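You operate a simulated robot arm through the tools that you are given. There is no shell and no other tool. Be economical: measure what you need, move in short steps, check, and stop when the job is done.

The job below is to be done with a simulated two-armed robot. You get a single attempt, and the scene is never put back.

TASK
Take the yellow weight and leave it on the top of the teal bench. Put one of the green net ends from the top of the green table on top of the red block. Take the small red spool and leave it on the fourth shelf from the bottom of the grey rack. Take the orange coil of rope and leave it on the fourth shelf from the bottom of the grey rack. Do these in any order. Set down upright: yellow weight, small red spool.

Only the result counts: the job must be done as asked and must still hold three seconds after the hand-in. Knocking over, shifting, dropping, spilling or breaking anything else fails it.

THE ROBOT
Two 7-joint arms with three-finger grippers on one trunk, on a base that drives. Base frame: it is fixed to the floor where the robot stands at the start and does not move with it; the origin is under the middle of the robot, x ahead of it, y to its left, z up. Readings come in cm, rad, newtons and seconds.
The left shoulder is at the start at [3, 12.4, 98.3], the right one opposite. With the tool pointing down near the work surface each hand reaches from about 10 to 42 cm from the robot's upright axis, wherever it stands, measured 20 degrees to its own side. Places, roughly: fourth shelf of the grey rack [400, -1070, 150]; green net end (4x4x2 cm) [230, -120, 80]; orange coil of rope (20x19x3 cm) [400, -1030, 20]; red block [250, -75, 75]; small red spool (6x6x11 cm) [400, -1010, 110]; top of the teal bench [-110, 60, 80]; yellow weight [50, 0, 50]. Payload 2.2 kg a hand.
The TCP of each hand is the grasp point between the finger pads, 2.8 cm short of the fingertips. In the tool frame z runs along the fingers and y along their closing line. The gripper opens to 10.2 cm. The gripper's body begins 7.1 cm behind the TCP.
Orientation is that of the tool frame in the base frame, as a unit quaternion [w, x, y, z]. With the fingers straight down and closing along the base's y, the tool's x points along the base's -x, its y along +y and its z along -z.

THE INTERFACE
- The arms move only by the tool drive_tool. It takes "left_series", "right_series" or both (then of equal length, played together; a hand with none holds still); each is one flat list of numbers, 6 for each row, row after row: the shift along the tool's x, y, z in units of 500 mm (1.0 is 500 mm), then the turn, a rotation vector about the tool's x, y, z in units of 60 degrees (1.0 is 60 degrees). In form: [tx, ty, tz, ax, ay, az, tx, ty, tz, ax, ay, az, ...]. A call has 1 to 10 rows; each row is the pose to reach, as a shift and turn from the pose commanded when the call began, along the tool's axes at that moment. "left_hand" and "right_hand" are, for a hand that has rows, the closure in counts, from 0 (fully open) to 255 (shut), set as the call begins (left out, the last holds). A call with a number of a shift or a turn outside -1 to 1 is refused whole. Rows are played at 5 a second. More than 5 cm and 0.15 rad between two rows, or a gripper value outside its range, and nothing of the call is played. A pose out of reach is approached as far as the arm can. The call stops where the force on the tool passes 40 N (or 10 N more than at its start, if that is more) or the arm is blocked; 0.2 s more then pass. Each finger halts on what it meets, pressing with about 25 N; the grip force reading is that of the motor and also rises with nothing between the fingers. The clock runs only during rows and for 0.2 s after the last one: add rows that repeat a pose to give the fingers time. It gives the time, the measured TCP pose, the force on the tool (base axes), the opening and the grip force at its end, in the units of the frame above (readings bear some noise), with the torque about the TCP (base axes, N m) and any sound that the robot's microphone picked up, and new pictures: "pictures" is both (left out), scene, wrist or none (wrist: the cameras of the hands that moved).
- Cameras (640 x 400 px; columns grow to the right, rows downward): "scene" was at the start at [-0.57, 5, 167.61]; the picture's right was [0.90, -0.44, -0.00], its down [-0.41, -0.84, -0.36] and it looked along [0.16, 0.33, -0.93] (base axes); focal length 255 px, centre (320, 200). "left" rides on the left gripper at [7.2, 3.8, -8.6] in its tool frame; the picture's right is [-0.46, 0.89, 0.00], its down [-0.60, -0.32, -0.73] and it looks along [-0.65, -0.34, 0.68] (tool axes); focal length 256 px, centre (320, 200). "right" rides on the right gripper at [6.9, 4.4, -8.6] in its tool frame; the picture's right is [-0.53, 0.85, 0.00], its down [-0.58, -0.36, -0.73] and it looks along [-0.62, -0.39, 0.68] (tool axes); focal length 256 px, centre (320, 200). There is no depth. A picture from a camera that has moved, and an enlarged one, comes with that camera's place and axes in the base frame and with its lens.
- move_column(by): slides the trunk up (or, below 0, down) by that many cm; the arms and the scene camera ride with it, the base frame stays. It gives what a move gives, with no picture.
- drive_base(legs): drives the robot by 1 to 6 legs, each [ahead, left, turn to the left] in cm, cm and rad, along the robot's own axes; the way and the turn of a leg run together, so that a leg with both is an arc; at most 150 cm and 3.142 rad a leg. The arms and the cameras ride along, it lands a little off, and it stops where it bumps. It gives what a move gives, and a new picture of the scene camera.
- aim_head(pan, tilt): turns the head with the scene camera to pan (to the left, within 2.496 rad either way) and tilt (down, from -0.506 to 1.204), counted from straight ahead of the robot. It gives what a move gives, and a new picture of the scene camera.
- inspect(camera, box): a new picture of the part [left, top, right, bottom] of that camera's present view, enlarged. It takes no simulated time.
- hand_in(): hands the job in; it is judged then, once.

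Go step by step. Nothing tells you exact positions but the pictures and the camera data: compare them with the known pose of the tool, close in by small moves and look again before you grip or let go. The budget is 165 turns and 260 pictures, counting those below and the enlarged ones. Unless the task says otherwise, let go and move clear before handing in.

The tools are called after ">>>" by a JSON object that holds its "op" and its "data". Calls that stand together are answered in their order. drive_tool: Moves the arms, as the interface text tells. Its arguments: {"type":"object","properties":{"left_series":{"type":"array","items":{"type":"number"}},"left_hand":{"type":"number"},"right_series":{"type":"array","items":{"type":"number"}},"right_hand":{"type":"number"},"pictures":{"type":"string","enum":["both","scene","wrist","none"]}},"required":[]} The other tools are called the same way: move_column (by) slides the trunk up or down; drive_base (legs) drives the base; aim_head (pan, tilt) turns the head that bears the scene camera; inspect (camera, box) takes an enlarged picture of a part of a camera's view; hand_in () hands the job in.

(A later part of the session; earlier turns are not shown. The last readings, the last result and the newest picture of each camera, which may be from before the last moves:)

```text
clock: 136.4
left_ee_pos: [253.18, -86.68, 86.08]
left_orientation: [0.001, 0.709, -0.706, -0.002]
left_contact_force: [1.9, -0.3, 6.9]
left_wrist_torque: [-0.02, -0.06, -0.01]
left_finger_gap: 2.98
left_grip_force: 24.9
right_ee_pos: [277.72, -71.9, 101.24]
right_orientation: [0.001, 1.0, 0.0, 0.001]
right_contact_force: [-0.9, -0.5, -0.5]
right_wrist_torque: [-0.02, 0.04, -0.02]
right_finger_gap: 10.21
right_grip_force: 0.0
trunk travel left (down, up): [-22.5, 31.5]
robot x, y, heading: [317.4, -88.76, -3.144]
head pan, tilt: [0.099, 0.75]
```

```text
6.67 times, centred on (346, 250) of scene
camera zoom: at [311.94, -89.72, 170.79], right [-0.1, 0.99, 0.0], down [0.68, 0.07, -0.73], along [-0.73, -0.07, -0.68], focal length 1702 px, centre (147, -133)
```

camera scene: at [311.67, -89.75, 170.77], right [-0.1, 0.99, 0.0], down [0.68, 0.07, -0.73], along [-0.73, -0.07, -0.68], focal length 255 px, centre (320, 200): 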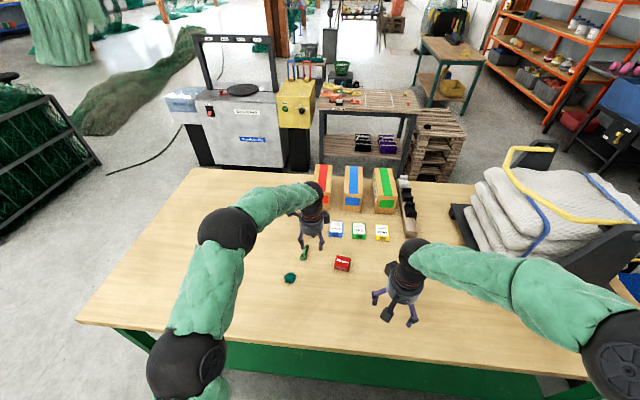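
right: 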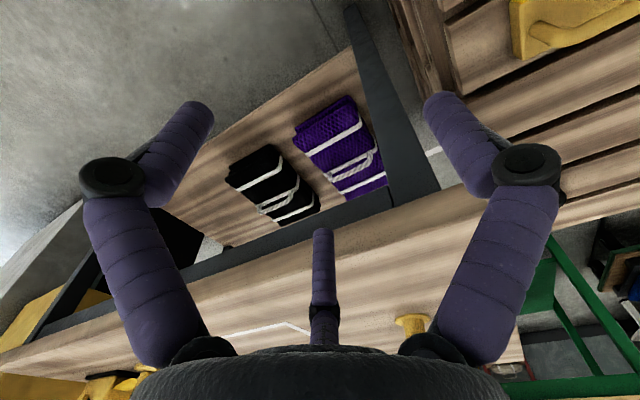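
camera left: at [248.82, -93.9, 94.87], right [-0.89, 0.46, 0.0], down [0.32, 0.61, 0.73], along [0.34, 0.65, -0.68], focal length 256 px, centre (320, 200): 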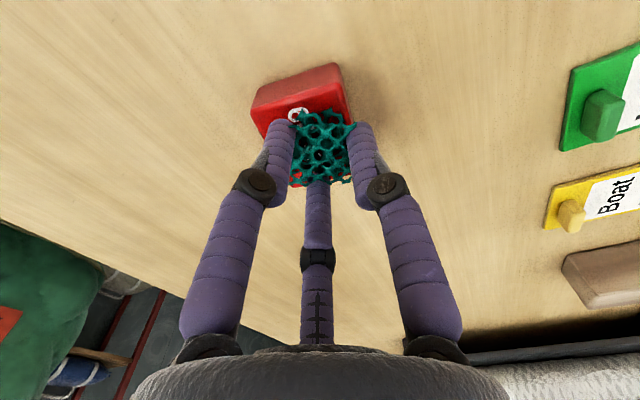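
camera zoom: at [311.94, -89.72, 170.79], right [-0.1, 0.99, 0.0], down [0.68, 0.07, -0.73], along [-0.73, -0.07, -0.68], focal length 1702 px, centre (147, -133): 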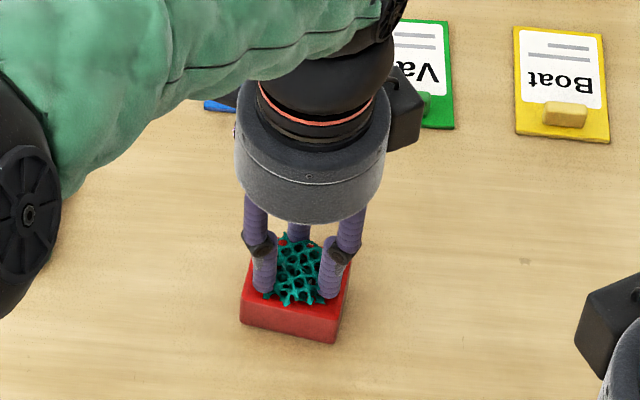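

Resting on the block, well centred. Open and check.

>>> {"op": "drive_tool", "data": {"left_series": [0, 0, -0.003, 0, 0, 0, 0, 0, -0.004, 0, 0, 0, 0, 0, -0.004, 0, 0, 0], "left_hand": 115, "pictures": "wrist"}}

>>> {"op": "inspect", "data": {"camera": "scene", "box": [306, 220, 386, 280]}}

```text
clock: 137.2
left_ee_pos: [253.36, -86.69, 86.16]
left_orientation: [0.001, 0.708, -0.706, -0.001]
left_contact_force: [-0.5, 0.7, 0.3]
left_wrist_torque: [-0.03, -0.02, 0.01]
left_finger_gap: 5.59
left_grip_force: 0.1
right_ee_pos: [277.6, -71.88, 101.26]
right_orientation: [0.0, 1.0, 0.001, 0.001]
right_contact_force: [-0.3, -0.6, 0.0]
right_wrist_torque: [-0.01, 0.03, -0.01]
right_finger_gap: 10.19
right_grip_force: 0.0
trunk travel left (down, up): [-22.5, 31.5]
robot x, y, heading: [317.25, -88.73, -3.135]
head pan, tilt: [0.099, 0.75]
camera left: at [249.52, -93.94, 94.58], right [-0.89, 0.46, 0.0], down [0.32, 0.61, 0.73], along [0.34, 0.65, -0.68], focal length 256 px, centre (320, 200)
```

left: 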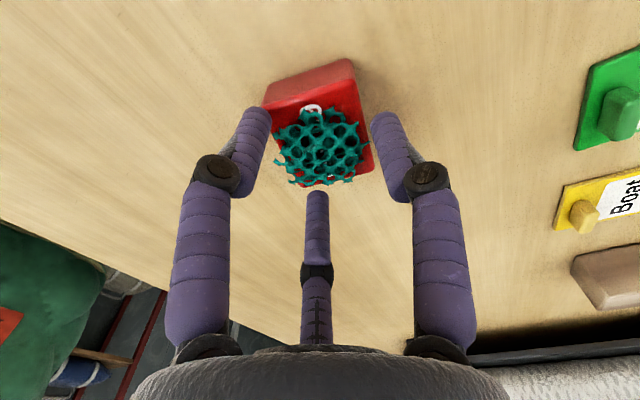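

```text
6.67 times, centred on (346, 250) of scene
camera zoom: at [311.86, -89.72, 170.78], right [-0.1, 0.99, 0.0], down [0.68, 0.07, -0.73], along [-0.73, -0.07, -0.68], focal length 1702 px, centre (147, -133)
```

zoom: 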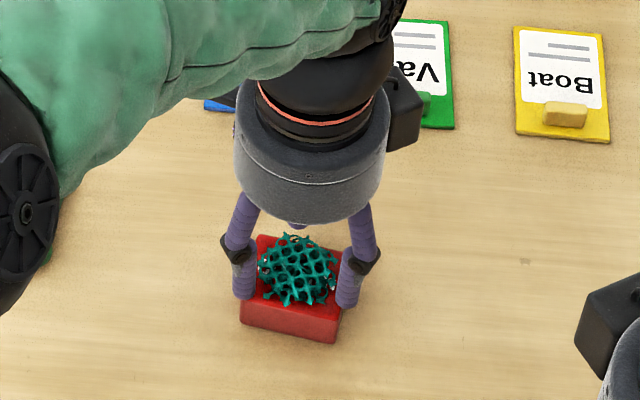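

The net end lies on the block. Rise straight up and check.

>>> {"op": "drive_tool", "data": {"left_series": [0, 0, -0.04, 0, 0, 0, 0, 0, -0.1, 0, 0, 0, 0, 0, -0.18, 0, 0, 0, 0, -0.04, -0.26, 0, 0, 0, 0, -0.12, -0.28, 0, 0, 0, 0, -0.2, -0.28, 0, 0, 0, 0, -0.28, -0.28, 0, 0, 0], "pictures": "scene"}}

>>> {"op": "inspect", "data": {"camera": "scene", "box": [260, 180, 420, 290]}}

```text
clock: 138.8
left_ee_pos: [267.47, -86.52, 100.29]
left_orientation: [0.001, 0.708, -0.706, -0.002]
left_contact_force: [0.0, 0.0, -0.3]
left_wrist_torque: [-0.01, 0.05, 0.02]
left_finger_gap: 5.58
left_grip_force: 0.1
right_ee_pos: [277.75, -71.86, 101.38]
right_orientation: [0.001, 1.0, 0.001, 0.001]
right_contact_force: [0.7, 1.1, 0.5]
right_wrist_torque: [0.02, -0.02, -0.04]
right_finger_gap: 10.19
right_grip_force: 0.0
trunk travel left (down, up): [-22.5, 31.5]
robot x, y, heading: [317.42, -88.88, -3.135]
head pan, tilt: [0.099, 0.75]
camera scene: at [311.99, -89.73, 170.78], right [-0.1, 0.99, 0.0], down [0.68, 0.07, -0.73], along [-0.73, -0.07, -0.68], focal length 255 px, centre (320, 200)
```

scene: 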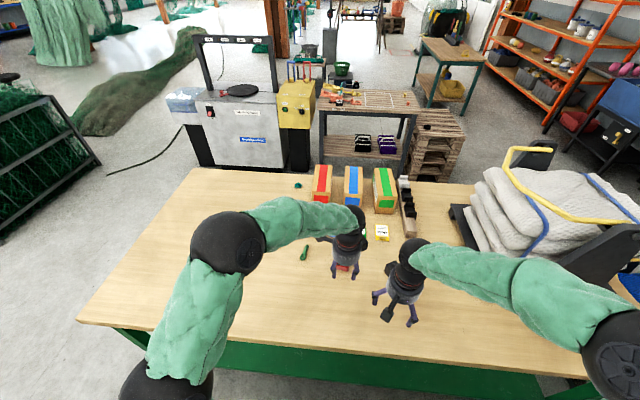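

```text
3.64 times, centred on (340, 235) of scene
camera zoom: at [311.99, -89.73, 170.78], right [-0.1, 0.99, 0.0], down [0.68, 0.07, -0.73], along [-0.73, -0.07, -0.68], focal length 928 px, centre (247, 73)
```

zoom: 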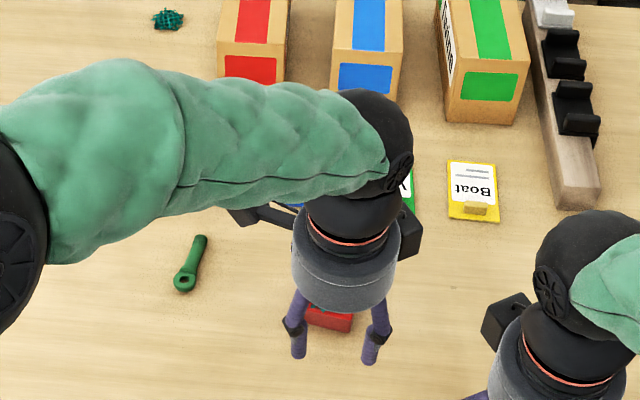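

The hand hides the block; shift the left hand aside to verify.

>>> {"op": "drive_tool", "data": {"left_series": [0.08, 0, 0, 0, 0, 0, 0.16, 0, 0, 0, 0, 0, 0.24, 0, 0, 0, 0, 0], "pictures": "none"}}

>>> {"op": "inspect", "data": {"camera": "scene", "box": [300, 210, 396, 280]}}

```text
clock: 139.6
left_ee_pos: [267.34, -98.82, 100.49]
left_orientation: [0.0, 0.708, -0.707, 0.0]
left_contact_force: [-0.3, -0.3, -0.1]
left_wrist_torque: [0.04, 0.04, -0.03]
left_finger_gap: 5.6
left_grip_force: 0.1
right_ee_pos: [277.61, -72.11, 101.29]
right_orientation: [0.0, 1.0, 0.001, 0.001]
right_contact_force: [0.4, 0.1, 0.2]
right_wrist_torque: [0.0, 0.02, 0.03]
right_finger_gap: 10.2
right_grip_force: 0.0
trunk travel left (down, up): [-22.5, 31.5]
robot x, y, heading: [317.33, -89.01, -3.141]
head pan, tilt: [0.099, 0.75]
```

```text
5.71 times, centred on (348, 245) of scene
camera zoom: at [311.92, -89.88, 170.78], right [-0.1, 0.99, 0.0], down [0.68, 0.07, -0.73], along [-0.73, -0.07, -0.68], focal length 1459 px, centre (160, -57)
```

zoom: 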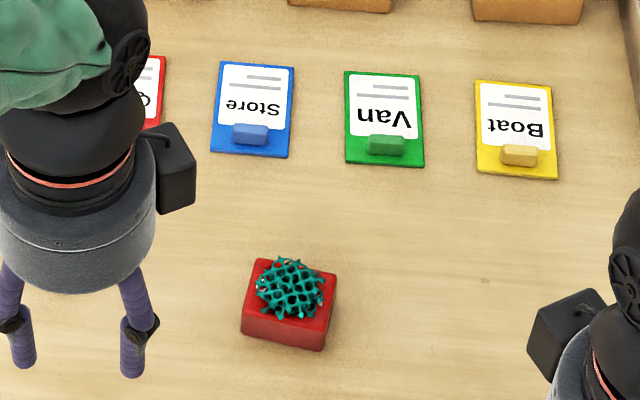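

Net end is securely on the red block. Now to the grey rack: back off, turn to -y and drive down the aisle.

>>> {"op": "drive_base", "data": {"legs": [[-21, 0, 0], [0, 0, 1.571]]}}

>>> {"op": "drive_tool", "data": {"right_series": [-0.08, 0.016, 0.02, 0, 0, 0, -0.16, 0.032, 0.04, 0, 0, 0, -0.24, 0.048, 0.06, 0, 0, 0, -0.32, 0.064, 0.08, 0, 0, 0, -0.4, 0.08, 0.1, 0, 0, 0], "left_series": [0, 0.04, 0, 0, 0, 0, 0, 0.08, 0, 0, 0, 0, 0, 0.12, 0, 0, 0, 0, 0, 0.16, 0, 0, 0, 0, 0, 0.2, 0, 0, 0, 0], "pictures": "none"}}

>>> {"op": "drive_base", "data": {"legs": [[150, 0, 0], [50, -43, 0]]}}

>>> {"op": "aim_head", "data": {"pan": 0.0, "tilt": 0.3}}

```text
clock: 145.2
left_ee_pos: [349.12, -138.43, 100.49]
left_orientation: [0.001, 1.0, 0.014, 0.0]
left_contact_force: [0.9, -0.3, 0.3]
left_wrist_torque: [0.03, 0.01, -0.02]
left_finger_gap: 5.62
left_grip_force: 0.1
right_ee_pos: [322.14, -128.68, 101.29]
right_orientation: [0.001, 0.698, 0.716, 0.002]
right_contact_force: [0.4, -0.4, -0.6]
right_wrist_torque: [0.03, 0.01, 0.04]
right_finger_gap: 10.21
right_grip_force: 0.0
trunk travel left (down, up): [-22.5, 31.5]
robot x, y, heading: [338.13, -88.53, -1.546]
head pan, tilt: [0.099, 0.75]
camera scene: at [339.08, -94.1, 170.78], right [-0.99, -0.12, 0.0], down [-0.09, 0.68, -0.73], along [0.09, -0.73, -0.68], focal length 255 px, centre (320, 200)
```

scene: 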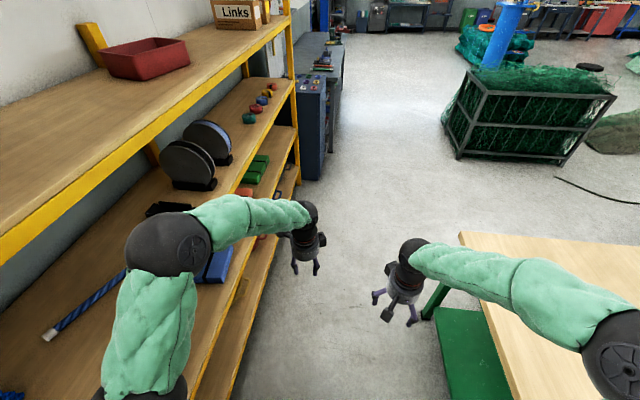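

```text
clock: 146.4
left_ee_pos: [349.43, -148.57, 100.38]
left_orientation: [0.0, 1.0, 0.014, 0.0]
left_contact_force: [0.3, -0.3, -0.8]
left_wrist_torque: [0.05, -0.01, -0.05]
left_finger_gap: 5.61
left_grip_force: 0.0
right_ee_pos: [326.95, -148.86, 96.36]
right_orientation: [0.0, 0.698, 0.716, 0.002]
right_contact_force: [0.0, -0.2, -0.5]
right_wrist_torque: [0.03, 0.01, -0.01]
right_finger_gap: 10.17
right_grip_force: 0.1
trunk travel left (down, up): [-22.5, 31.5]
robot x, y, heading: [338.03, -88.84, -1.542]
head pan, tilt: [0.099, 0.75]
```

```text
clock: 156.9
left_ee_pos: [306.82, -346.3, 100.45]
left_orientation: [0.001, 1.0, 0.0, 0.001]
left_contact_force: [-0.1, -0.3, 0.0]
left_wrist_torque: [-0.04, -0.03, -0.01]
left_finger_gap: 5.64
left_grip_force: 0.1
right_ee_pos: [284.38, -346.13, 96.36]
right_orientation: [0.0, 0.707, 0.708, 0.0]
right_contact_force: [0.3, 0.2, -0.4]
right_wrist_torque: [0.02, -0.06, 0.01]
right_finger_gap: 10.21
right_grip_force: 0.1
trunk travel left (down, up): [-22.5, 31.5]
robot x, y, heading: [296.93, -286.12, -1.569]
head pan, tilt: [0.099, 0.75]
camera scene: at [297.89, -291.8, 170.78], right [-0.99, -0.1, 0.0], down [-0.07, 0.68, -0.73], along [0.07, -0.73, -0.68], focal length 255 px, centre (320, 200)
```

scene: 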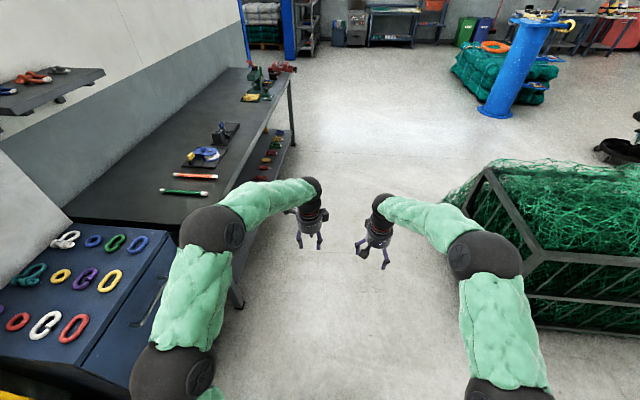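

```text
clock: 157.8
left_ee_pos: [306.98, -346.42, 100.48]
left_orientation: [0.0, 1.0, 0.001, 0.0]
left_contact_force: [-0.6, -0.3, -0.8]
left_wrist_torque: [-0.03, -0.01, -0.02]
left_finger_gap: 5.6
left_grip_force: 0.0
right_ee_pos: [284.31, -346.04, 96.45]
right_orientation: [0.001, 0.706, 0.708, 0.0]
right_contact_force: [0.3, 0.3, -0.2]
right_wrist_torque: [-0.01, 0.01, 0.01]
right_finger_gap: 10.2
right_grip_force: 0.0
trunk travel left (down, up): [-22.5, 31.5]
robot x, y, heading: [297.02, -286.63, -1.57]
head pan, tilt: [0.0, 0.3]
camera scene: at [297.12, -292.84, 174.81], right [-1.0, 0.0, 0.0], down [0.0, 0.3, -0.95], along [0.0, -0.95, -0.3], focal length 255 px, centre (320, 200)
```

scene: 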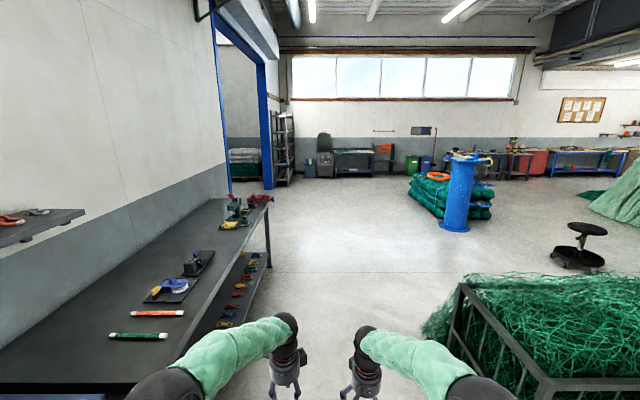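

Clear path ahead; the grey rack is at the far left beyond the doorway. Drive 5.3 m on.

>>> {"op": "drive_base", "data": {"legs": [[150, 0, 0], [150, 0, 0], [150, 0, 0], [80, 0, 0]]}}

>>> {"op": "aim_head", "data": {"pan": 0.35, "tilt": 0.4}}

```text
clock: 183.1
left_ee_pos: [319.12, -873.22, 100.32]
left_orientation: [0.001, 1.0, 0.021, 0.0]
left_contact_force: [0.5, -0.7, -0.3]
left_wrist_torque: [0.02, 0.01, 0.0]
left_finger_gap: 5.58
left_grip_force: 0.1
right_ee_pos: [296.7, -873.86, 96.34]
right_orientation: [-0.001, 0.692, 0.722, 0.001]
right_contact_force: [0.0, -0.1, 0.0]
right_wrist_torque: [0.04, 0.0, -0.01]
right_finger_gap: 10.21
right_grip_force: 0.0
trunk travel left (down, up): [-22.5, 31.5]
robot x, y, heading: [306.99, -813.75, -1.53]
head pan, tilt: [0.0, 0.3]
camera scene: at [307.27, -820.16, 174.81], right [-1.0, -0.04, 0.0], down [-0.01, 0.3, -0.96], along [0.04, -0.95, -0.3], focal length 255 px, centre (320, 200)
```

scene: 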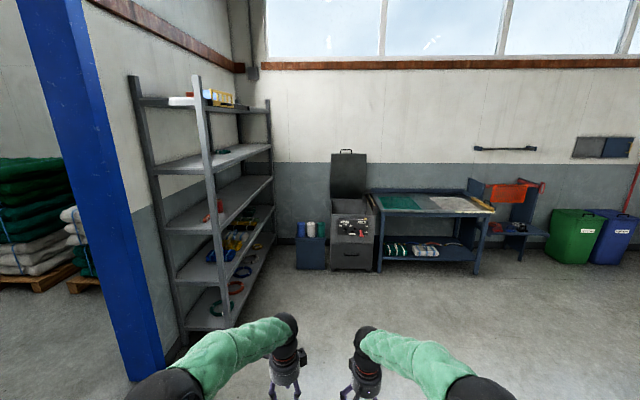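

```text
clock: 183.9
left_ee_pos: [319.05, -873.16, 100.36]
left_orientation: [0.002, 1.0, 0.02, -0.001]
left_contact_force: [1.3, -0.1, 0.8]
left_wrist_torque: [-0.01, 0.0, 0.0]
left_finger_gap: 5.61
left_grip_force: 0.1
right_ee_pos: [296.59, -873.67, 96.33]
right_orientation: [0.001, 0.693, 0.721, 0.0]
right_contact_force: [0.5, -0.5, -0.1]
right_wrist_torque: [0.04, -0.03, 0.04]
right_finger_gap: 10.19
right_grip_force: 0.0
trunk travel left (down, up): [-22.5, 31.5]
robot x, y, heading: [306.95, -813.58, -1.531]
head pan, tilt: [0.351, 0.4]
camera scene: at [310.42, -819.34, 173.89], right [-0.93, -0.38, 0.0], down [-0.15, 0.36, -0.92], along [0.35, -0.85, -0.39], focal length 255 px, centre (320, 200)
```

scene: 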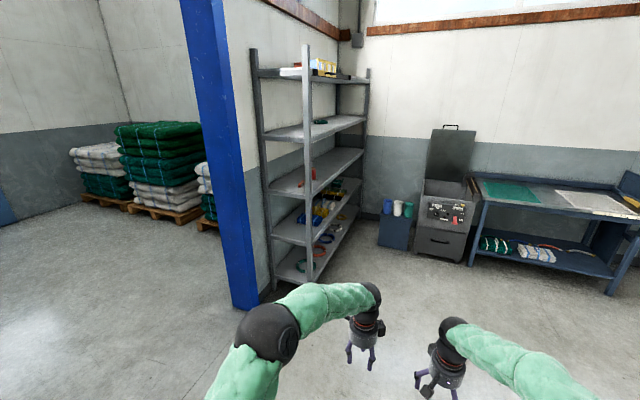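

The rack has five shelves; the red spool is on the third and coils on the bottom. It faces -x. Zoom in.

>>> {"op": "inspect", "data": {"camera": "scene", "box": [230, 40, 390, 300]}}

```text
1.54 times, centred on (310, 170) of scene
camera zoom: at [310.42, -819.34, 173.89], right [-0.93, -0.38, 0.0], down [-0.15, 0.36, -0.92], along [0.35, -0.85, -0.39], focal length 393 px, centre (335, 246)
```

zoom: 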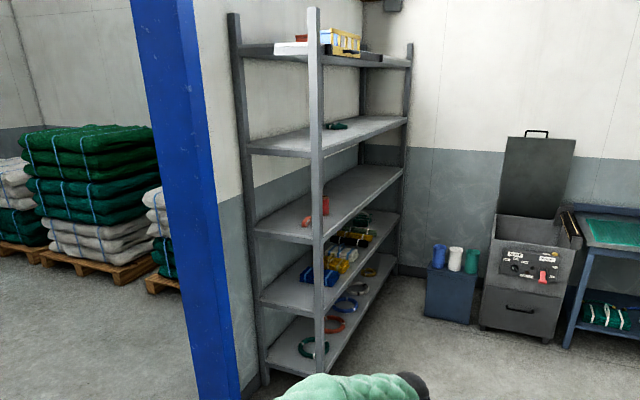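

Rack front face is at x ≈ 387, y -991…-1155; shelves at about z 6, 50, 95, 139, 184. I'll drive in front of it and turn to face it.

>>> {"op": "drive_base", "data": {"legs": [[110, -18, 0], [105, 0, 0], [0, 0, 1.53]]}}

>>> {"op": "aim_head", "data": {"pan": 0.0, "tilt": 0.5}}

```text
clock: 198.3
left_ee_pos: [356.27, -1021.13, 100.41]
left_orientation: [0.0, 0.716, 0.698, 0.0]
left_contact_force: [0.2, -0.3, -0.3]
left_wrist_torque: [0.0, -0.02, 0.0]
left_finger_gap: 5.59
left_grip_force: 0.1
right_ee_pos: [355.26, -1043.66, 96.32]
right_orientation: [0.0, 0.013, 1.0, 0.001]
right_contact_force: [-0.4, 0.4, 0.1]
right_wrist_torque: [-0.04, 0.03, 0.0]
right_finger_gap: 10.18
right_grip_force: 0.0
trunk travel left (down, up): [-22.5, 31.5]
robot x, y, heading: [296.41, -1029.31, -0.023]
head pan, tilt: [0.351, 0.4]
camera scene: at [301.9, -1026.35, 173.89], right [0.32, -0.95, 0.0], down [-0.37, -0.12, -0.92], along [0.87, 0.29, -0.39], focal length 255 px, centre (320, 200)
```

scene: 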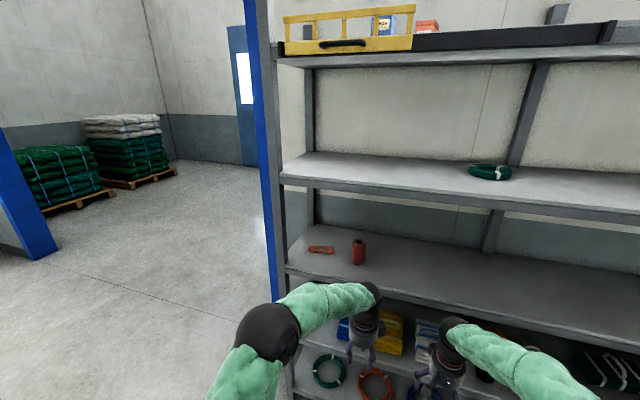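

```text
clock: 199.2
left_ee_pos: [356.19, -1021.2, 100.51]
left_orientation: [0.001, 0.715, 0.699, 0.001]
left_contact_force: [0.5, -0.3, -0.1]
left_wrist_torque: [-0.01, -0.01, 0.01]
left_finger_gap: 5.58
left_grip_force: 0.0
right_ee_pos: [355.29, -1043.82, 96.32]
right_orientation: [0.0, 0.013, 1.0, 0.0]
right_contact_force: [0.2, 0.3, -0.1]
right_wrist_torque: [0.03, -0.01, 0.0]
right_finger_gap: 10.21
right_grip_force: 0.1
trunk travel left (down, up): [-22.5, 31.5]
robot x, y, heading: [296.25, -1029.43, -0.027]
head pan, tilt: [0.0, 0.499]
camera scene: at [302.22, -1029.55, 172.98], right [-0.02, -1.0, 0.0], down [-0.48, 0.01, -0.88], along [0.88, -0.02, -0.48], focal length 255 px, centre (320, 200)
```

scene: 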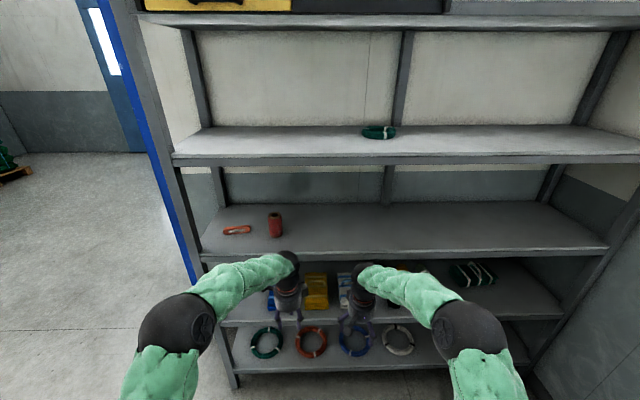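

>>> {"op": "inspect", "data": {"camera": "scene", "box": [160, 100, 448, 260]}}

>>> {"op": "inspect", "data": {"camera": "scene", "box": [200, 260, 440, 400]}}

```text
2.22 times, centred on (304, 180) of scene
camera zoom: at [302.22, -1029.55, 172.98], right [-0.02, -1.0, 0.0], down [-0.48, 0.01, -0.88], along [0.88, -0.02, -0.48], focal length 567 px, centre (356, 244)
```

zoom: 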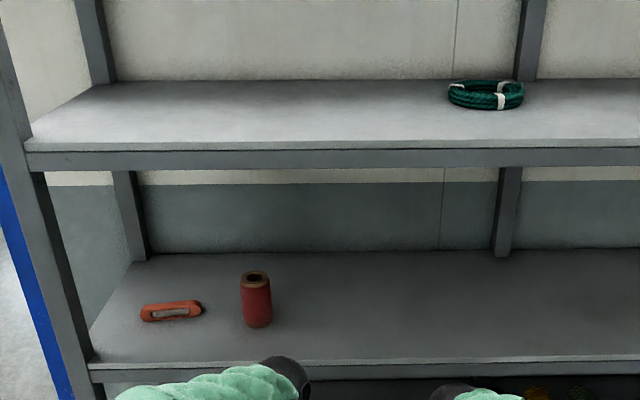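

```text
2.67 times, centred on (320, 330) of scene
camera zoom: at [302.22, -1029.55, 172.98], right [-0.02, -1.0, 0.0], down [-0.48, 0.01, -0.88], along [0.88, -0.02, -0.48], focal length 681 px, centre (320, -147)
```

zoom: 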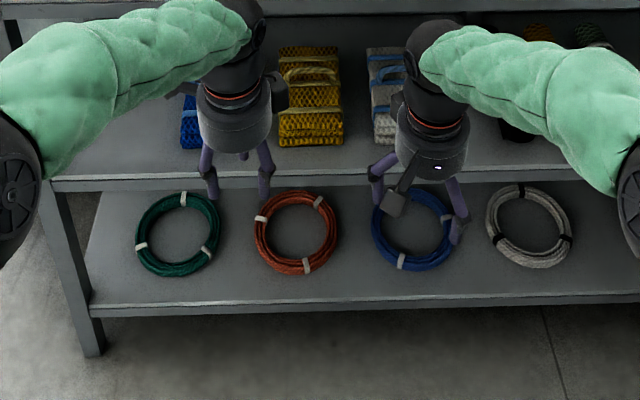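

Shelves ≈ z 17, 60, 104, 145; orange coil ≈ (400, -1026.5) on the bottom, red spool ≈ (400, -1011) on the third. I'll raise the trunk and turn the left tool to point horizontally forward.

>>> {"op": "move_column", "data": {"by": 20}}

>>> {"op": "drive_tool", "data": {"left_series": [0.02, -0.01, 0, -0.072, 0.072, 0.072, 0.04, -0.02, 0, -0.144, 0.144, 0.144, 0.06, -0.03, 0, -0.216, 0.216, 0.216, 0.08, -0.04, 0, -0.288, 0.288, 0.288, 0.1, -0.05, 0, -0.361, 0.361, 0.361, 0.12, -0.06, 0, -0.433, 0.433, 0.433, 0.14, -0.07, 0, -0.505, 0.505, 0.505, 0.16, -0.08, 0, -0.577, 0.577, 0.577], "right_series": [0.06, -0.03, 0, 0, 0, 0, 0.12, -0.06, 0, 0, 0, 0, 0.18, -0.09, 0, 0, 0, 0, 0.24, -0.12, 0, 0, 0, 0, 0.3, -0.15, 0, 0, 0, 0, 0.36, -0.18, 0, 0, 0, 0, 0.42, -0.21, 0, 0, 0, 0, 0.48, -0.24, 0, 0, 0, 0], "pictures": "none"}}

>>> {"op": "drive_tool", "data": {"left_series": [0, 0, 0, -0.072, 0.072, 0.072, 0, 0, 0, -0.144, 0.144, 0.144, 0, 0, 0, -0.216, 0.216, 0.216, 0, 0, 0, -0.288, 0.288, 0.288, 0, 0, 0, -0.361, 0.361, 0.361, 0, 0, 0, -0.433, 0.433, 0.433, 0, 0, 0, -0.505, 0.505, 0.505, 0, 0, 0, -0.577, 0.577, 0.577]}}

```text
clock: 201.3
left_ee_pos: [356.24, -1021.23, 120.52]
left_orientation: [0.001, 0.716, 0.699, 0.001]
left_contact_force: [-0.8, -0.3, -0.4]
left_wrist_torque: [0.0, 0.03, 0.01]
left_finger_gap: 5.59
left_grip_force: 0.1
right_ee_pos: [355.38, -1043.75, 116.42]
right_orientation: [0.0, 0.013, 1.0, 0.001]
right_contact_force: [-0.6, 0.0, -0.2]
right_wrist_torque: [-0.01, 0.04, -0.02]
right_finger_gap: 10.18
right_grip_force: 0.0
trunk travel left (down, up): [-42.5, 11.5]
robot x, y, heading: [296.48, -1029.29, -0.022]
head pan, tilt: [0.0, 0.499]
```

```text
clock: 203.2
left_ee_pos: [352.15, -1013.07, 120.65]
left_orientation: [0.005, 0.821, 0.399, 0.409]
left_contact_force: [-0.7, -0.3, 1.0]
left_wrist_torque: [-0.01, -0.02, -0.02]
left_finger_gap: 5.58
left_grip_force: 0.1
right_ee_pos: [330.88, -1055.2, 116.14]
right_orientation: [0.001, 0.011, 1.0, 0.001]
right_contact_force: [0.2, 0.1, -0.3]
right_wrist_torque: [0.01, -0.04, 0.0]
right_finger_gap: 10.2
right_grip_force: 0.1
trunk travel left (down, up): [-42.5, 11.5]
robot x, y, heading: [296.18, -1029.5, -0.022]
head pan, tilt: [0.0, 0.499]
```

```text
clock: 204.9
left_ee_pos: [351.72, -1021.28, 124.17]
left_orientation: [-0.009, 0.715, 0.008, 0.699]
left_contact_force: [0.8, 0.1, -0.2]
left_wrist_torque: [0.02, -0.01, -0.01]
left_finger_gap: 5.58
left_grip_force: 0.1
left hand out of reach, approached as far as the arm can: row 6, 7, 8
right_ee_pos: [331.3, -1055.24, 116.0]
right_orientation: [-0.001, 0.012, 1.0, 0.001]
right_contact_force: [-0.3, -0.4, -0.6]
right_wrist_torque: [0.0, 0.05, 0.03]
right_finger_gap: 10.21
right_grip_force: 0.0
trunk travel left (down, up): [-42.5, 11.5]
robot x, y, heading: [296.2, -1029.53, -0.025]
head pan, tilt: [0.0, 0.499]
camera scene: at [302.4, -1029.56, 192.97], right [-0.03, -1.0, 0.0], down [-0.48, 0.01, -0.88], along [0.88, -0.02, -0.48], focal length 255 px, centre (320, 200)
camera left: at [343.36, -1025.33, 131.47], right [0.01, -0.88, -0.47], down [-0.75, 0.3, -0.59], along [0.66, 0.36, -0.66], focal length 256 px, centre (320, 200)
```

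scene: 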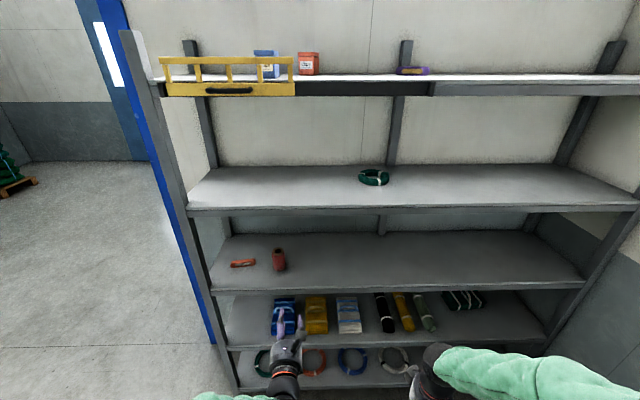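
left: 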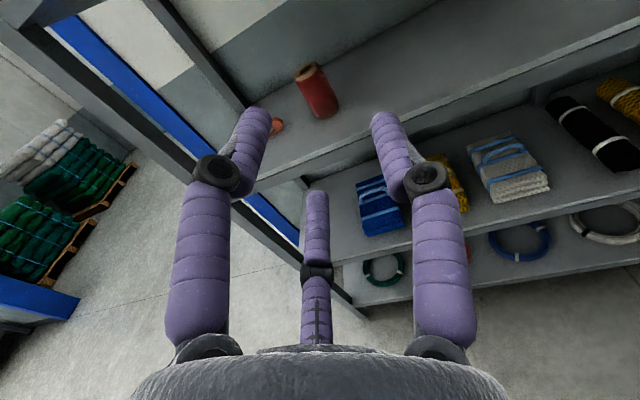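

The left tool now points forward with the camera above. Spool ≈ (398.5, -1011.5, 108.5). I'll strafe left 10 cm, straighten and open the gripper.

>>> {"op": "drive_base", "data": {"legs": [[20, 10, 0.024]]}}

>>> {"op": "drive_tool", "data": {"left_series": [-0.05, 0, 0, 0, 0, 0, -0.1, 0, 0, 0, 0, 0, -0.17, 0, 0, 0, 0, 0, -0.24, 0, 0, 0, 0, 0, -0.28, 0, 0, 0, 0, 0], "left_hand": 0}}

```text
clock: 206.7
left_ee_pos: [371.81, -1010.31, 124.2]
left_orientation: [-0.017, 0.715, 0.018, 0.699]
left_contact_force: [0.3, 0.6, -0.4]
left_wrist_torque: [0.02, 0.0, -0.01]
left_finger_gap: 5.58
left_grip_force: 0.0
right_ee_pos: [352.08, -1044.81, 116.0]
right_orientation: [0.0, 0.002, 1.0, 0.0]
right_contact_force: [1.2, -0.4, 0.5]
right_wrist_torque: [0.01, 0.04, 0.01]
right_finger_gap: 10.17
right_grip_force: 0.1
trunk travel left (down, up): [-42.5, 11.5]
robot x, y, heading: [316.47, -1019.5, -0.004]
head pan, tilt: [0.0, 0.499]
camera scene: at [322.69, -1019.62, 192.97], right [0.0, -1.0, 0.0], down [-0.48, 0.0, -0.88], along [0.88, 0.0, -0.48], focal length 255 px, centre (320, 200)
```

scene: 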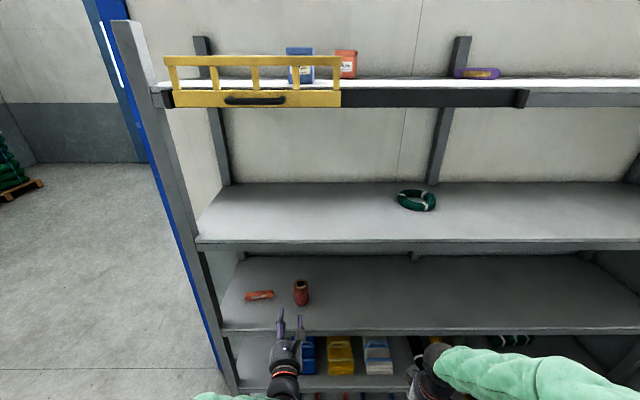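

```text
clock: 207.9
left_ee_pos: [370.96, -1014.04, 111.77]
left_orientation: [-0.024, 0.717, 0.024, 0.696]
left_contact_force: [0.1, 0.2, 0.1]
left_wrist_torque: [0.02, 0.03, 0.03]
left_finger_gap: 10.22
left_grip_force: 0.0
left hand out of reach, approached as far as the arm can: row 1, 2, 3, 4, 5
right_ee_pos: [352.25, -1044.8, 116.18]
right_orientation: [0.0, 0.002, 1.0, 0.001]
right_contact_force: [0.0, 0.2, -0.3]
right_wrist_torque: [0.0, 0.03, 0.0]
right_finger_gap: 10.21
right_grip_force: 0.1
trunk travel left (down, up): [-42.5, 11.5]
robot x, y, heading: [316.69, -1019.6, -0.007]
head pan, tilt: [0.0, 0.499]
camera scene: at [322.66, -1019.65, 192.97], right [0.0, -1.0, 0.0], down [-0.48, 0.0, -0.88], along [0.88, 0.0, -0.48], focal length 255 px, centre (320, 200)
camera left: at [362.84, -1018.43, 119.01], right [0.05, -0.88, -0.47], down [-0.77, 0.26, -0.58], along [0.64, 0.39, -0.67], focal length 256 px, centre (320, 200)
```

scene: 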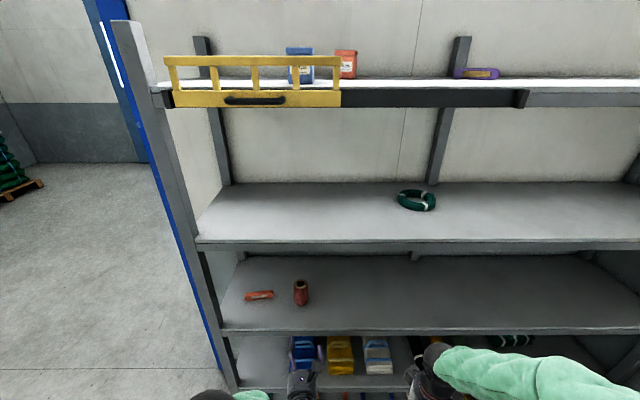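
left: 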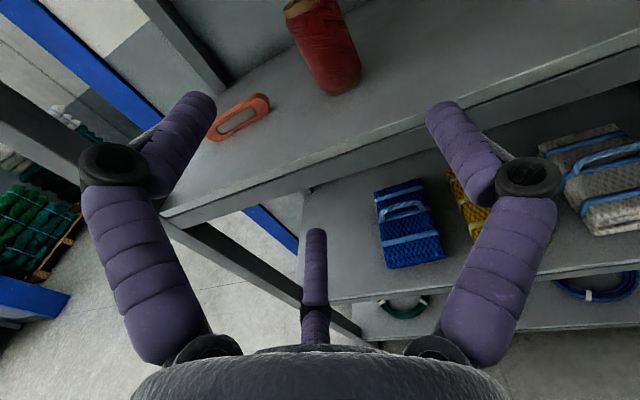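

The arm is at a limit when lowering in this orientation, so I'll restore the arm height and lower the trunk instead.

>>> {"op": "drive_tool", "data": {"left_series": [0.06, 0, 0, 0, 0, 0, 0.12, 0, 0, 0, 0, 0, 0.18, 0, 0, 0, 0, 0, 0.24, 0, 0, 0, 0, 0, 0.28, 0, 0, 0, 0, 0], "pictures": "none"}}

>>> {"op": "move_column", "data": {"by": -15}}

>>> {"op": "drive_tool", "data": {"left_series": [0, 0, 0, 0, 0, 0]}}

```text
clock: 209.1
left_ee_pos: [371.4, -1013.94, 125.73]
left_orientation: [-0.017, 0.715, 0.017, 0.699]
left_contact_force: [0.3, -0.8, -0.5]
left_wrist_torque: [0.01, 0.01, -0.02]
left_finger_gap: 10.2
left_grip_force: 0.2
left hand out of reach, approached as far as the arm can: row 1
right_ee_pos: [351.98, -1044.7, 116.09]
right_orientation: [-0.001, 0.0, 1.0, 0.0]
right_contact_force: [-0.1, 0.1, -0.5]
right_wrist_torque: [-0.01, -0.02, -0.01]
right_finger_gap: 10.22
right_grip_force: 0.0
trunk travel left (down, up): [-42.5, 11.5]
robot x, y, heading: [316.47, -1019.45, -0.004]
head pan, tilt: [0.0, 0.499]
```

```text
clock: 210.8
left_ee_pos: [371.36, -1014.02, 110.73]
left_orientation: [-0.017, 0.715, 0.018, 0.699]
left_contact_force: [-0.1, 0.9, 0.4]
left_wrist_torque: [-0.01, 0.02, 0.01]
left_finger_gap: 10.22
left_grip_force: 0.0
right_ee_pos: [352.23, -1044.78, 101.05]
right_orientation: [0.0, 0.003, 1.0, 0.001]
right_contact_force: [-1.3, 0.2, -0.8]
right_wrist_torque: [-0.02, 0.0, 0.01]
right_finger_gap: 10.22
right_grip_force: 0.1
trunk travel left (down, up): [-27.5, 26.5]
robot x, y, heading: [316.88, -1019.56, 0.002]
head pan, tilt: [0.0, 0.499]
```

```text
clock: 211.2
left_ee_pos: [371.49, -1013.94, 110.7]
left_orientation: [-0.017, 0.715, 0.017, 0.699]
left_contact_force: [0.7, 0.2, -0.8]
left_wrist_torque: [0.01, -0.01, 0.0]
left_finger_gap: 10.18
left_grip_force: 0.0
right_ee_pos: [352.08, -1044.71, 101.13]
right_orientation: [0.0, 0.001, 1.0, 0.001]
right_contact_force: [0.4, -0.5, -0.4]
right_wrist_torque: [-0.01, -0.02, 0.03]
right_finger_gap: 10.21
right_grip_force: 0.1
trunk travel left (down, up): [-27.5, 26.5]
robot x, y, heading: [316.67, -1019.53, 0.002]
head pan, tilt: [0.0, 0.499]
camera scene: at [322.62, -1019.66, 177.98], right [0.0, -1.0, 0.0], down [-0.48, 0.0, -0.88], along [0.88, 0.0, -0.48], focal length 255 px, centre (320, 200)
camera left: at [363.13, -1018.19, 117.92], right [0.03, -0.88, -0.47], down [-0.76, 0.28, -0.59], along [0.65, 0.37, -0.66], focal length 256 px, centre (320, 200)
```

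scene: 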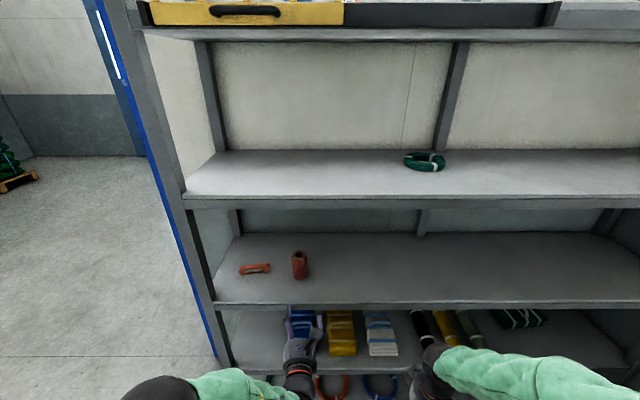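
left: 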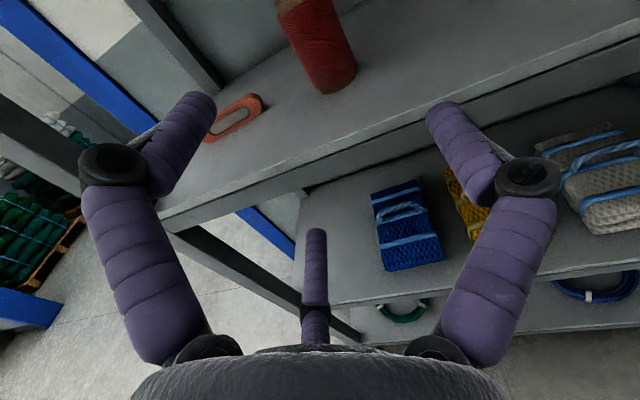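

Spool centre ≈ (398, -1011.7), base z ≈ 103.5. I'll narrow the opening to 8 cm, nudge y/z, and drive 14 cm ahead.

>>> {"op": "drive_tool", "data": {"left_series": [0.01, -0.01, 0, 0, 0, 0, 0.015, -0.02, 0, 0, 0, 0, 0.015, -0.02, 0, 0, 0, 0], "left_hand": 50, "pictures": "none"}}

>>> {"op": "drive_base", "data": {"legs": [[14, 0, 0]]}}

>>> {"op": "drive_tool", "data": {"left_series": [0, 0, 0, 0, 0, 0], "pictures": "wrist"}}

>>> {"op": "inspect", "data": {"camera": "scene", "box": [220, 220, 412, 370]}}

```text
clock: 212.0
left_ee_pos: [371.3, -1012.99, 111.36]
left_orientation: [-0.017, 0.716, 0.016, 0.698]
left_contact_force: [1.8, 0.3, 0.5]
left_wrist_torque: [-0.03, 0.01, 0.01]
left_finger_gap: 8.2
left_grip_force: 0.0
right_ee_pos: [352.21, -1044.79, 101.04]
right_orientation: [0.0, 0.002, 1.0, 0.0]
right_contact_force: [-1.0, 0.3, 0.8]
right_wrist_torque: [0.04, 0.0, 0.0]
right_finger_gap: 10.21
right_grip_force: 0.1
trunk travel left (down, up): [-27.5, 26.5]
robot x, y, heading: [316.81, -1019.64, -0.005]
head pan, tilt: [0.0, 0.499]
```

```text
clock: 213.3
left_ee_pos: [385.04, -1013.13, 111.2]
left_orientation: [-0.017, 0.716, 0.017, 0.698]
left_contact_force: [0.7, 0.5, -0.6]
left_wrist_torque: [0.02, 0.0, 0.01]
left_finger_gap: 8.18
left_grip_force: 0.1
right_ee_pos: [365.88, -1044.89, 101.01]
right_orientation: [-0.001, 0.002, 1.0, 0.001]
right_contact_force: [-0.1, -0.2, -0.2]
right_wrist_torque: [-0.01, 0.08, 0.01]
right_finger_gap: 10.19
right_grip_force: 0.0
trunk travel left (down, up): [-27.5, 26.5]
robot x, y, heading: [330.47, -1019.66, -0.006]
head pan, tilt: [0.0, 0.499]
camera scene: at [336.57, -1019.71, 177.97], right [0.0, -1.0, 0.0], down [-0.48, 0.0, -0.88], along [0.88, 0.0, -0.48], focal length 255 px, centre (320, 200)
```

scene: 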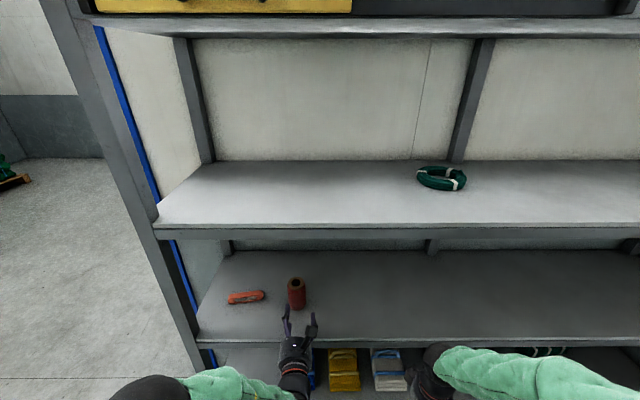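

```text
clock: 213.7
left_ee_pos: [385.07, -1013.06, 111.46]
left_orientation: [-0.017, 0.716, 0.016, 0.698]
left_contact_force: [0.8, -0.2, -0.2]
left_wrist_torque: [0.0, 0.01, -0.03]
left_finger_gap: 8.23
left_grip_force: 0.0
right_ee_pos: [365.79, -1044.69, 100.91]
right_orientation: [-0.001, 0.002, 1.0, 0.001]
right_contact_force: [-0.1, -0.8, -0.4]
right_wrist_torque: [0.03, 0.0, 0.0]
right_finger_gap: 10.21
right_grip_force: 0.0
trunk travel left (down, up): [-27.5, 26.5]
robot x, y, heading: [330.25, -1019.62, -0.004]
head pan, tilt: [0.0, 0.499]
camera left: at [376.77, -1017.26, 118.6], right [0.03, -0.88, -0.47], down [-0.76, 0.28, -0.59], along [0.65, 0.37, -0.66], focal length 256 px, centre (320, 200)
```

left: 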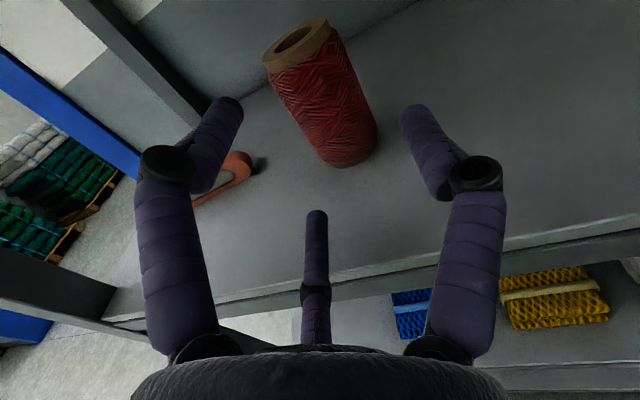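

```text
2.67 times, centred on (316, 295) of scene
camera zoom: at [336.34, -1019.7, 177.97], right [0.0, -1.0, 0.0], down [-0.48, 0.0, -0.88], along [0.88, 0.0, -0.48], focal length 681 px, centre (331, -53)
```

zoom: 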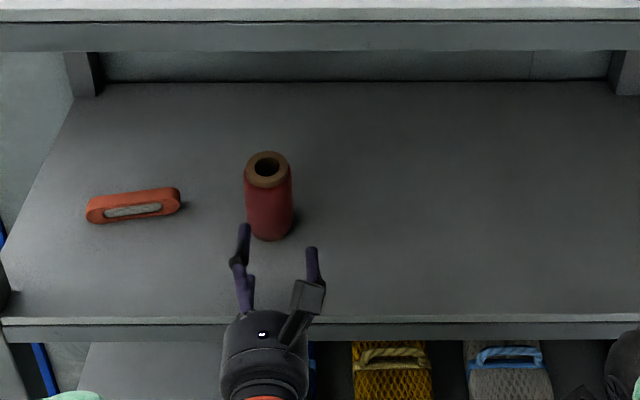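

The spool lies straight ahead, ~12.5 cm further. Advance the tool slowly.

>>> {"op": "drive_tool", "data": {"left_series": [-0.004, -0.002, 0.06, 0, 0, 0, -0.008, -0.004, 0.12, 0, 0, 0, -0.012, -0.006, 0.18, 0, 0, 0, -0.012, -0.006, 0.215, 0, 0, 0], "pictures": "wrist"}}

>>> {"op": "inspect", "data": {"camera": "scene", "box": [220, 240, 380, 360]}}

```text
clock: 214.7
left_ee_pos: [395.71, -1012.16, 110.41]
left_orientation: [-0.017, 0.715, 0.017, 0.698]
left_contact_force: [0.8, -0.3, -0.1]
left_wrist_torque: [-0.01, -0.01, 0.02]
left_finger_gap: 8.21
left_grip_force: 0.0
right_ee_pos: [365.73, -1044.83, 101.06]
right_orientation: [0.0, 0.002, 1.0, 0.002]
right_contact_force: [-0.4, 0.1, 0.4]
right_wrist_torque: [0.01, 0.01, 0.02]
right_finger_gap: 10.23
right_grip_force: 0.0
trunk travel left (down, up): [-27.5, 26.5]
robot x, y, heading: [330.42, -1019.59, -0.003]
head pan, tilt: [0.0, 0.499]
camera left: at [387.42, -1016.33, 117.71], right [0.03, -0.88, -0.47], down [-0.76, 0.28, -0.59], along [0.65, 0.37, -0.66], focal length 256 px, centre (320, 200)
```

left: 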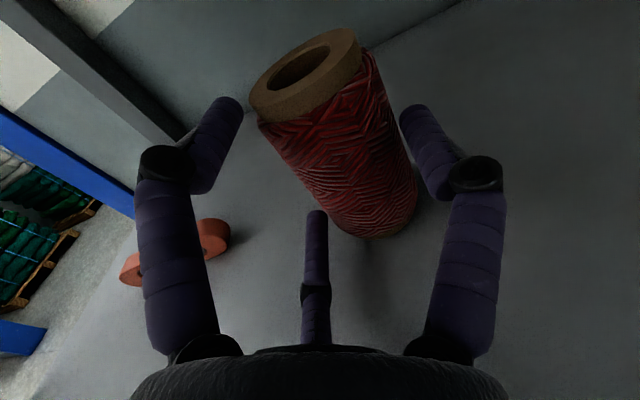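

```text
3.33 times, centred on (300, 300) of scene
camera zoom: at [336.32, -1019.71, 177.98], right [0.0, -1.0, 0.0], down [-0.48, 0.0, -0.88], along [0.88, 0.0, -0.48], focal length 851 px, centre (387, -133)
```

zoom: 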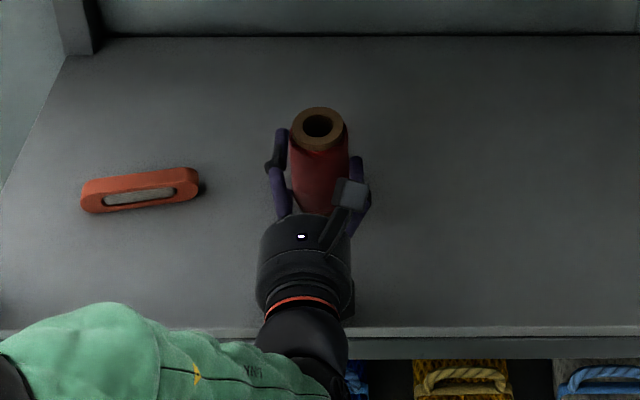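

The spool axis is still ~3 cm ahead. Advance 3 cm, shift 0.5 cm to -y, then close.

>>> {"op": "drive_tool", "data": {"left_series": [0, 0.01, 0.02, 0, 0, 0, 0, 0.012, 0.04, 0, 0, 0, 0, 0.012, 0.064, 0, 0, 0], "pictures": "wrist"}}

>>> {"op": "inspect", "data": {"camera": "scene", "box": [220, 240, 380, 360]}}

```text
clock: 215.5
left_ee_pos: [399.08, -1012.56, 110.47]
left_orientation: [-0.017, 0.715, 0.016, 0.699]
left_contact_force: [0.5, -1.0, 0.1]
left_wrist_torque: [-0.03, -0.02, -0.07]
left_finger_gap: 8.3
left_grip_force: 0.6
right_ee_pos: [365.87, -1044.66, 101.11]
right_orientation: [0.0, 0.002, 1.0, 0.001]
right_contact_force: [0.1, 0.3, 0.4]
right_wrist_torque: [0.0, 0.02, -0.01]
right_finger_gap: 10.19
right_grip_force: 0.0
trunk travel left (down, up): [-27.5, 26.5]
robot x, y, heading: [330.07, -1019.83, -0.007]
head pan, tilt: [0.0, 0.499]
camera left: at [390.83, -1016.81, 117.67], right [0.03, -0.88, -0.47], down [-0.76, 0.28, -0.59], along [0.65, 0.37, -0.66], focal length 256 px, centre (320, 200)
```

left: 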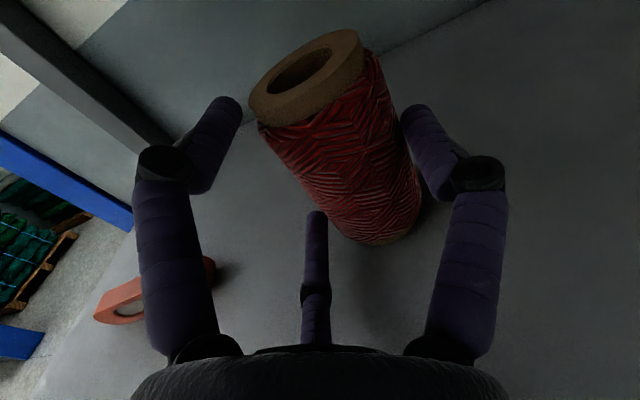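

```text
3.33 times, centred on (300, 300) of scene
camera zoom: at [336.36, -1019.72, 177.98], right [0.0, -1.0, 0.0], down [-0.48, 0.0, -0.88], along [0.88, 0.0, -0.48], focal length 851 px, centre (387, -133)
```

zoom: 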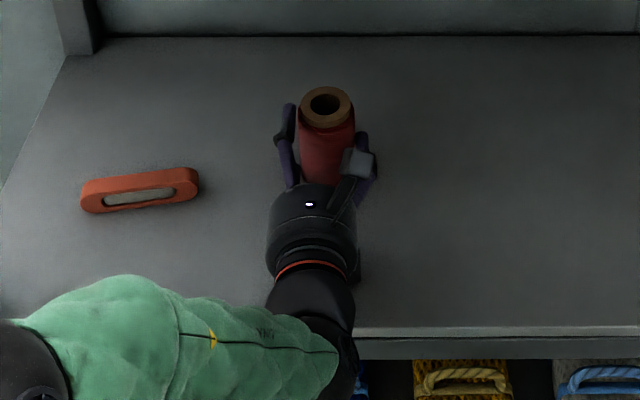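

A finger nudged the spool (still upright). I'll back off 2 cm, open fully, shift 0.7 cm towards -y, raise 0.7 cm, then advance.

>>> {"op": "drive_tool", "data": {"left_series": [0, 0, -0.02, 0, 0, 0, 0.014, 0, -0.04, 0, 0, 0, 0.014, 0.014, -0.04, 0, 0, 0, 0.014, 0.014, -0.04, 0, 0, 0], "left_hand": 0, "pictures": "wrist"}}

>>> {"op": "inspect", "data": {"camera": "scene", "box": [260, 250, 356, 322]}}

```text
clock: 216.5
left_ee_pos: [397.06, -1013.58, 111.12]
left_orientation: [-0.017, 0.715, 0.017, 0.699]
left_contact_force: [0.6, 0.6, 0.6]
left_wrist_torque: [-0.01, 0.01, 0.0]
left_finger_gap: 10.21
left_grip_force: 0.1
right_ee_pos: [365.65, -1044.75, 101.14]
right_orientation: [0.0, 0.002, 1.0, 0.001]
right_contact_force: [0.3, -0.5, -0.4]
right_wrist_torque: [0.01, 0.02, 0.04]
right_finger_gap: 10.19
right_grip_force: 0.1
trunk travel left (down, up): [-27.5, 26.5]
robot x, y, heading: [329.91, -1019.74, -0.002]
head pan, tilt: [0.0, 0.499]
camera left: at [388.78, -1017.67, 118.45], right [0.03, -0.88, -0.47], down [-0.76, 0.28, -0.59], along [0.65, 0.37, -0.66], focal length 256 px, centre (320, 200)
```

left: 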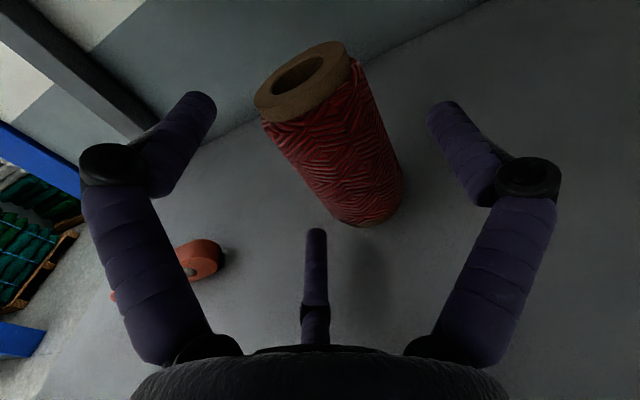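

```text
5.56 times, centred on (308, 286) of scene
camera zoom: at [336.29, -1019.68, 177.98], right [0.0, -1.0, 0.0], down [-0.48, 0.0, -0.88], along [0.88, 0.0, -0.48], focal length 1418 px, centre (387, -278)
```

zoom: 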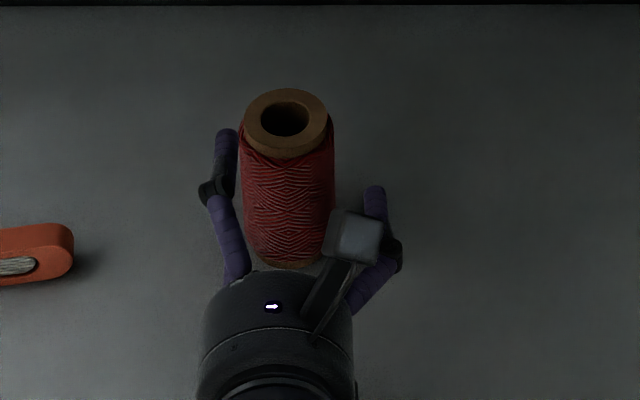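

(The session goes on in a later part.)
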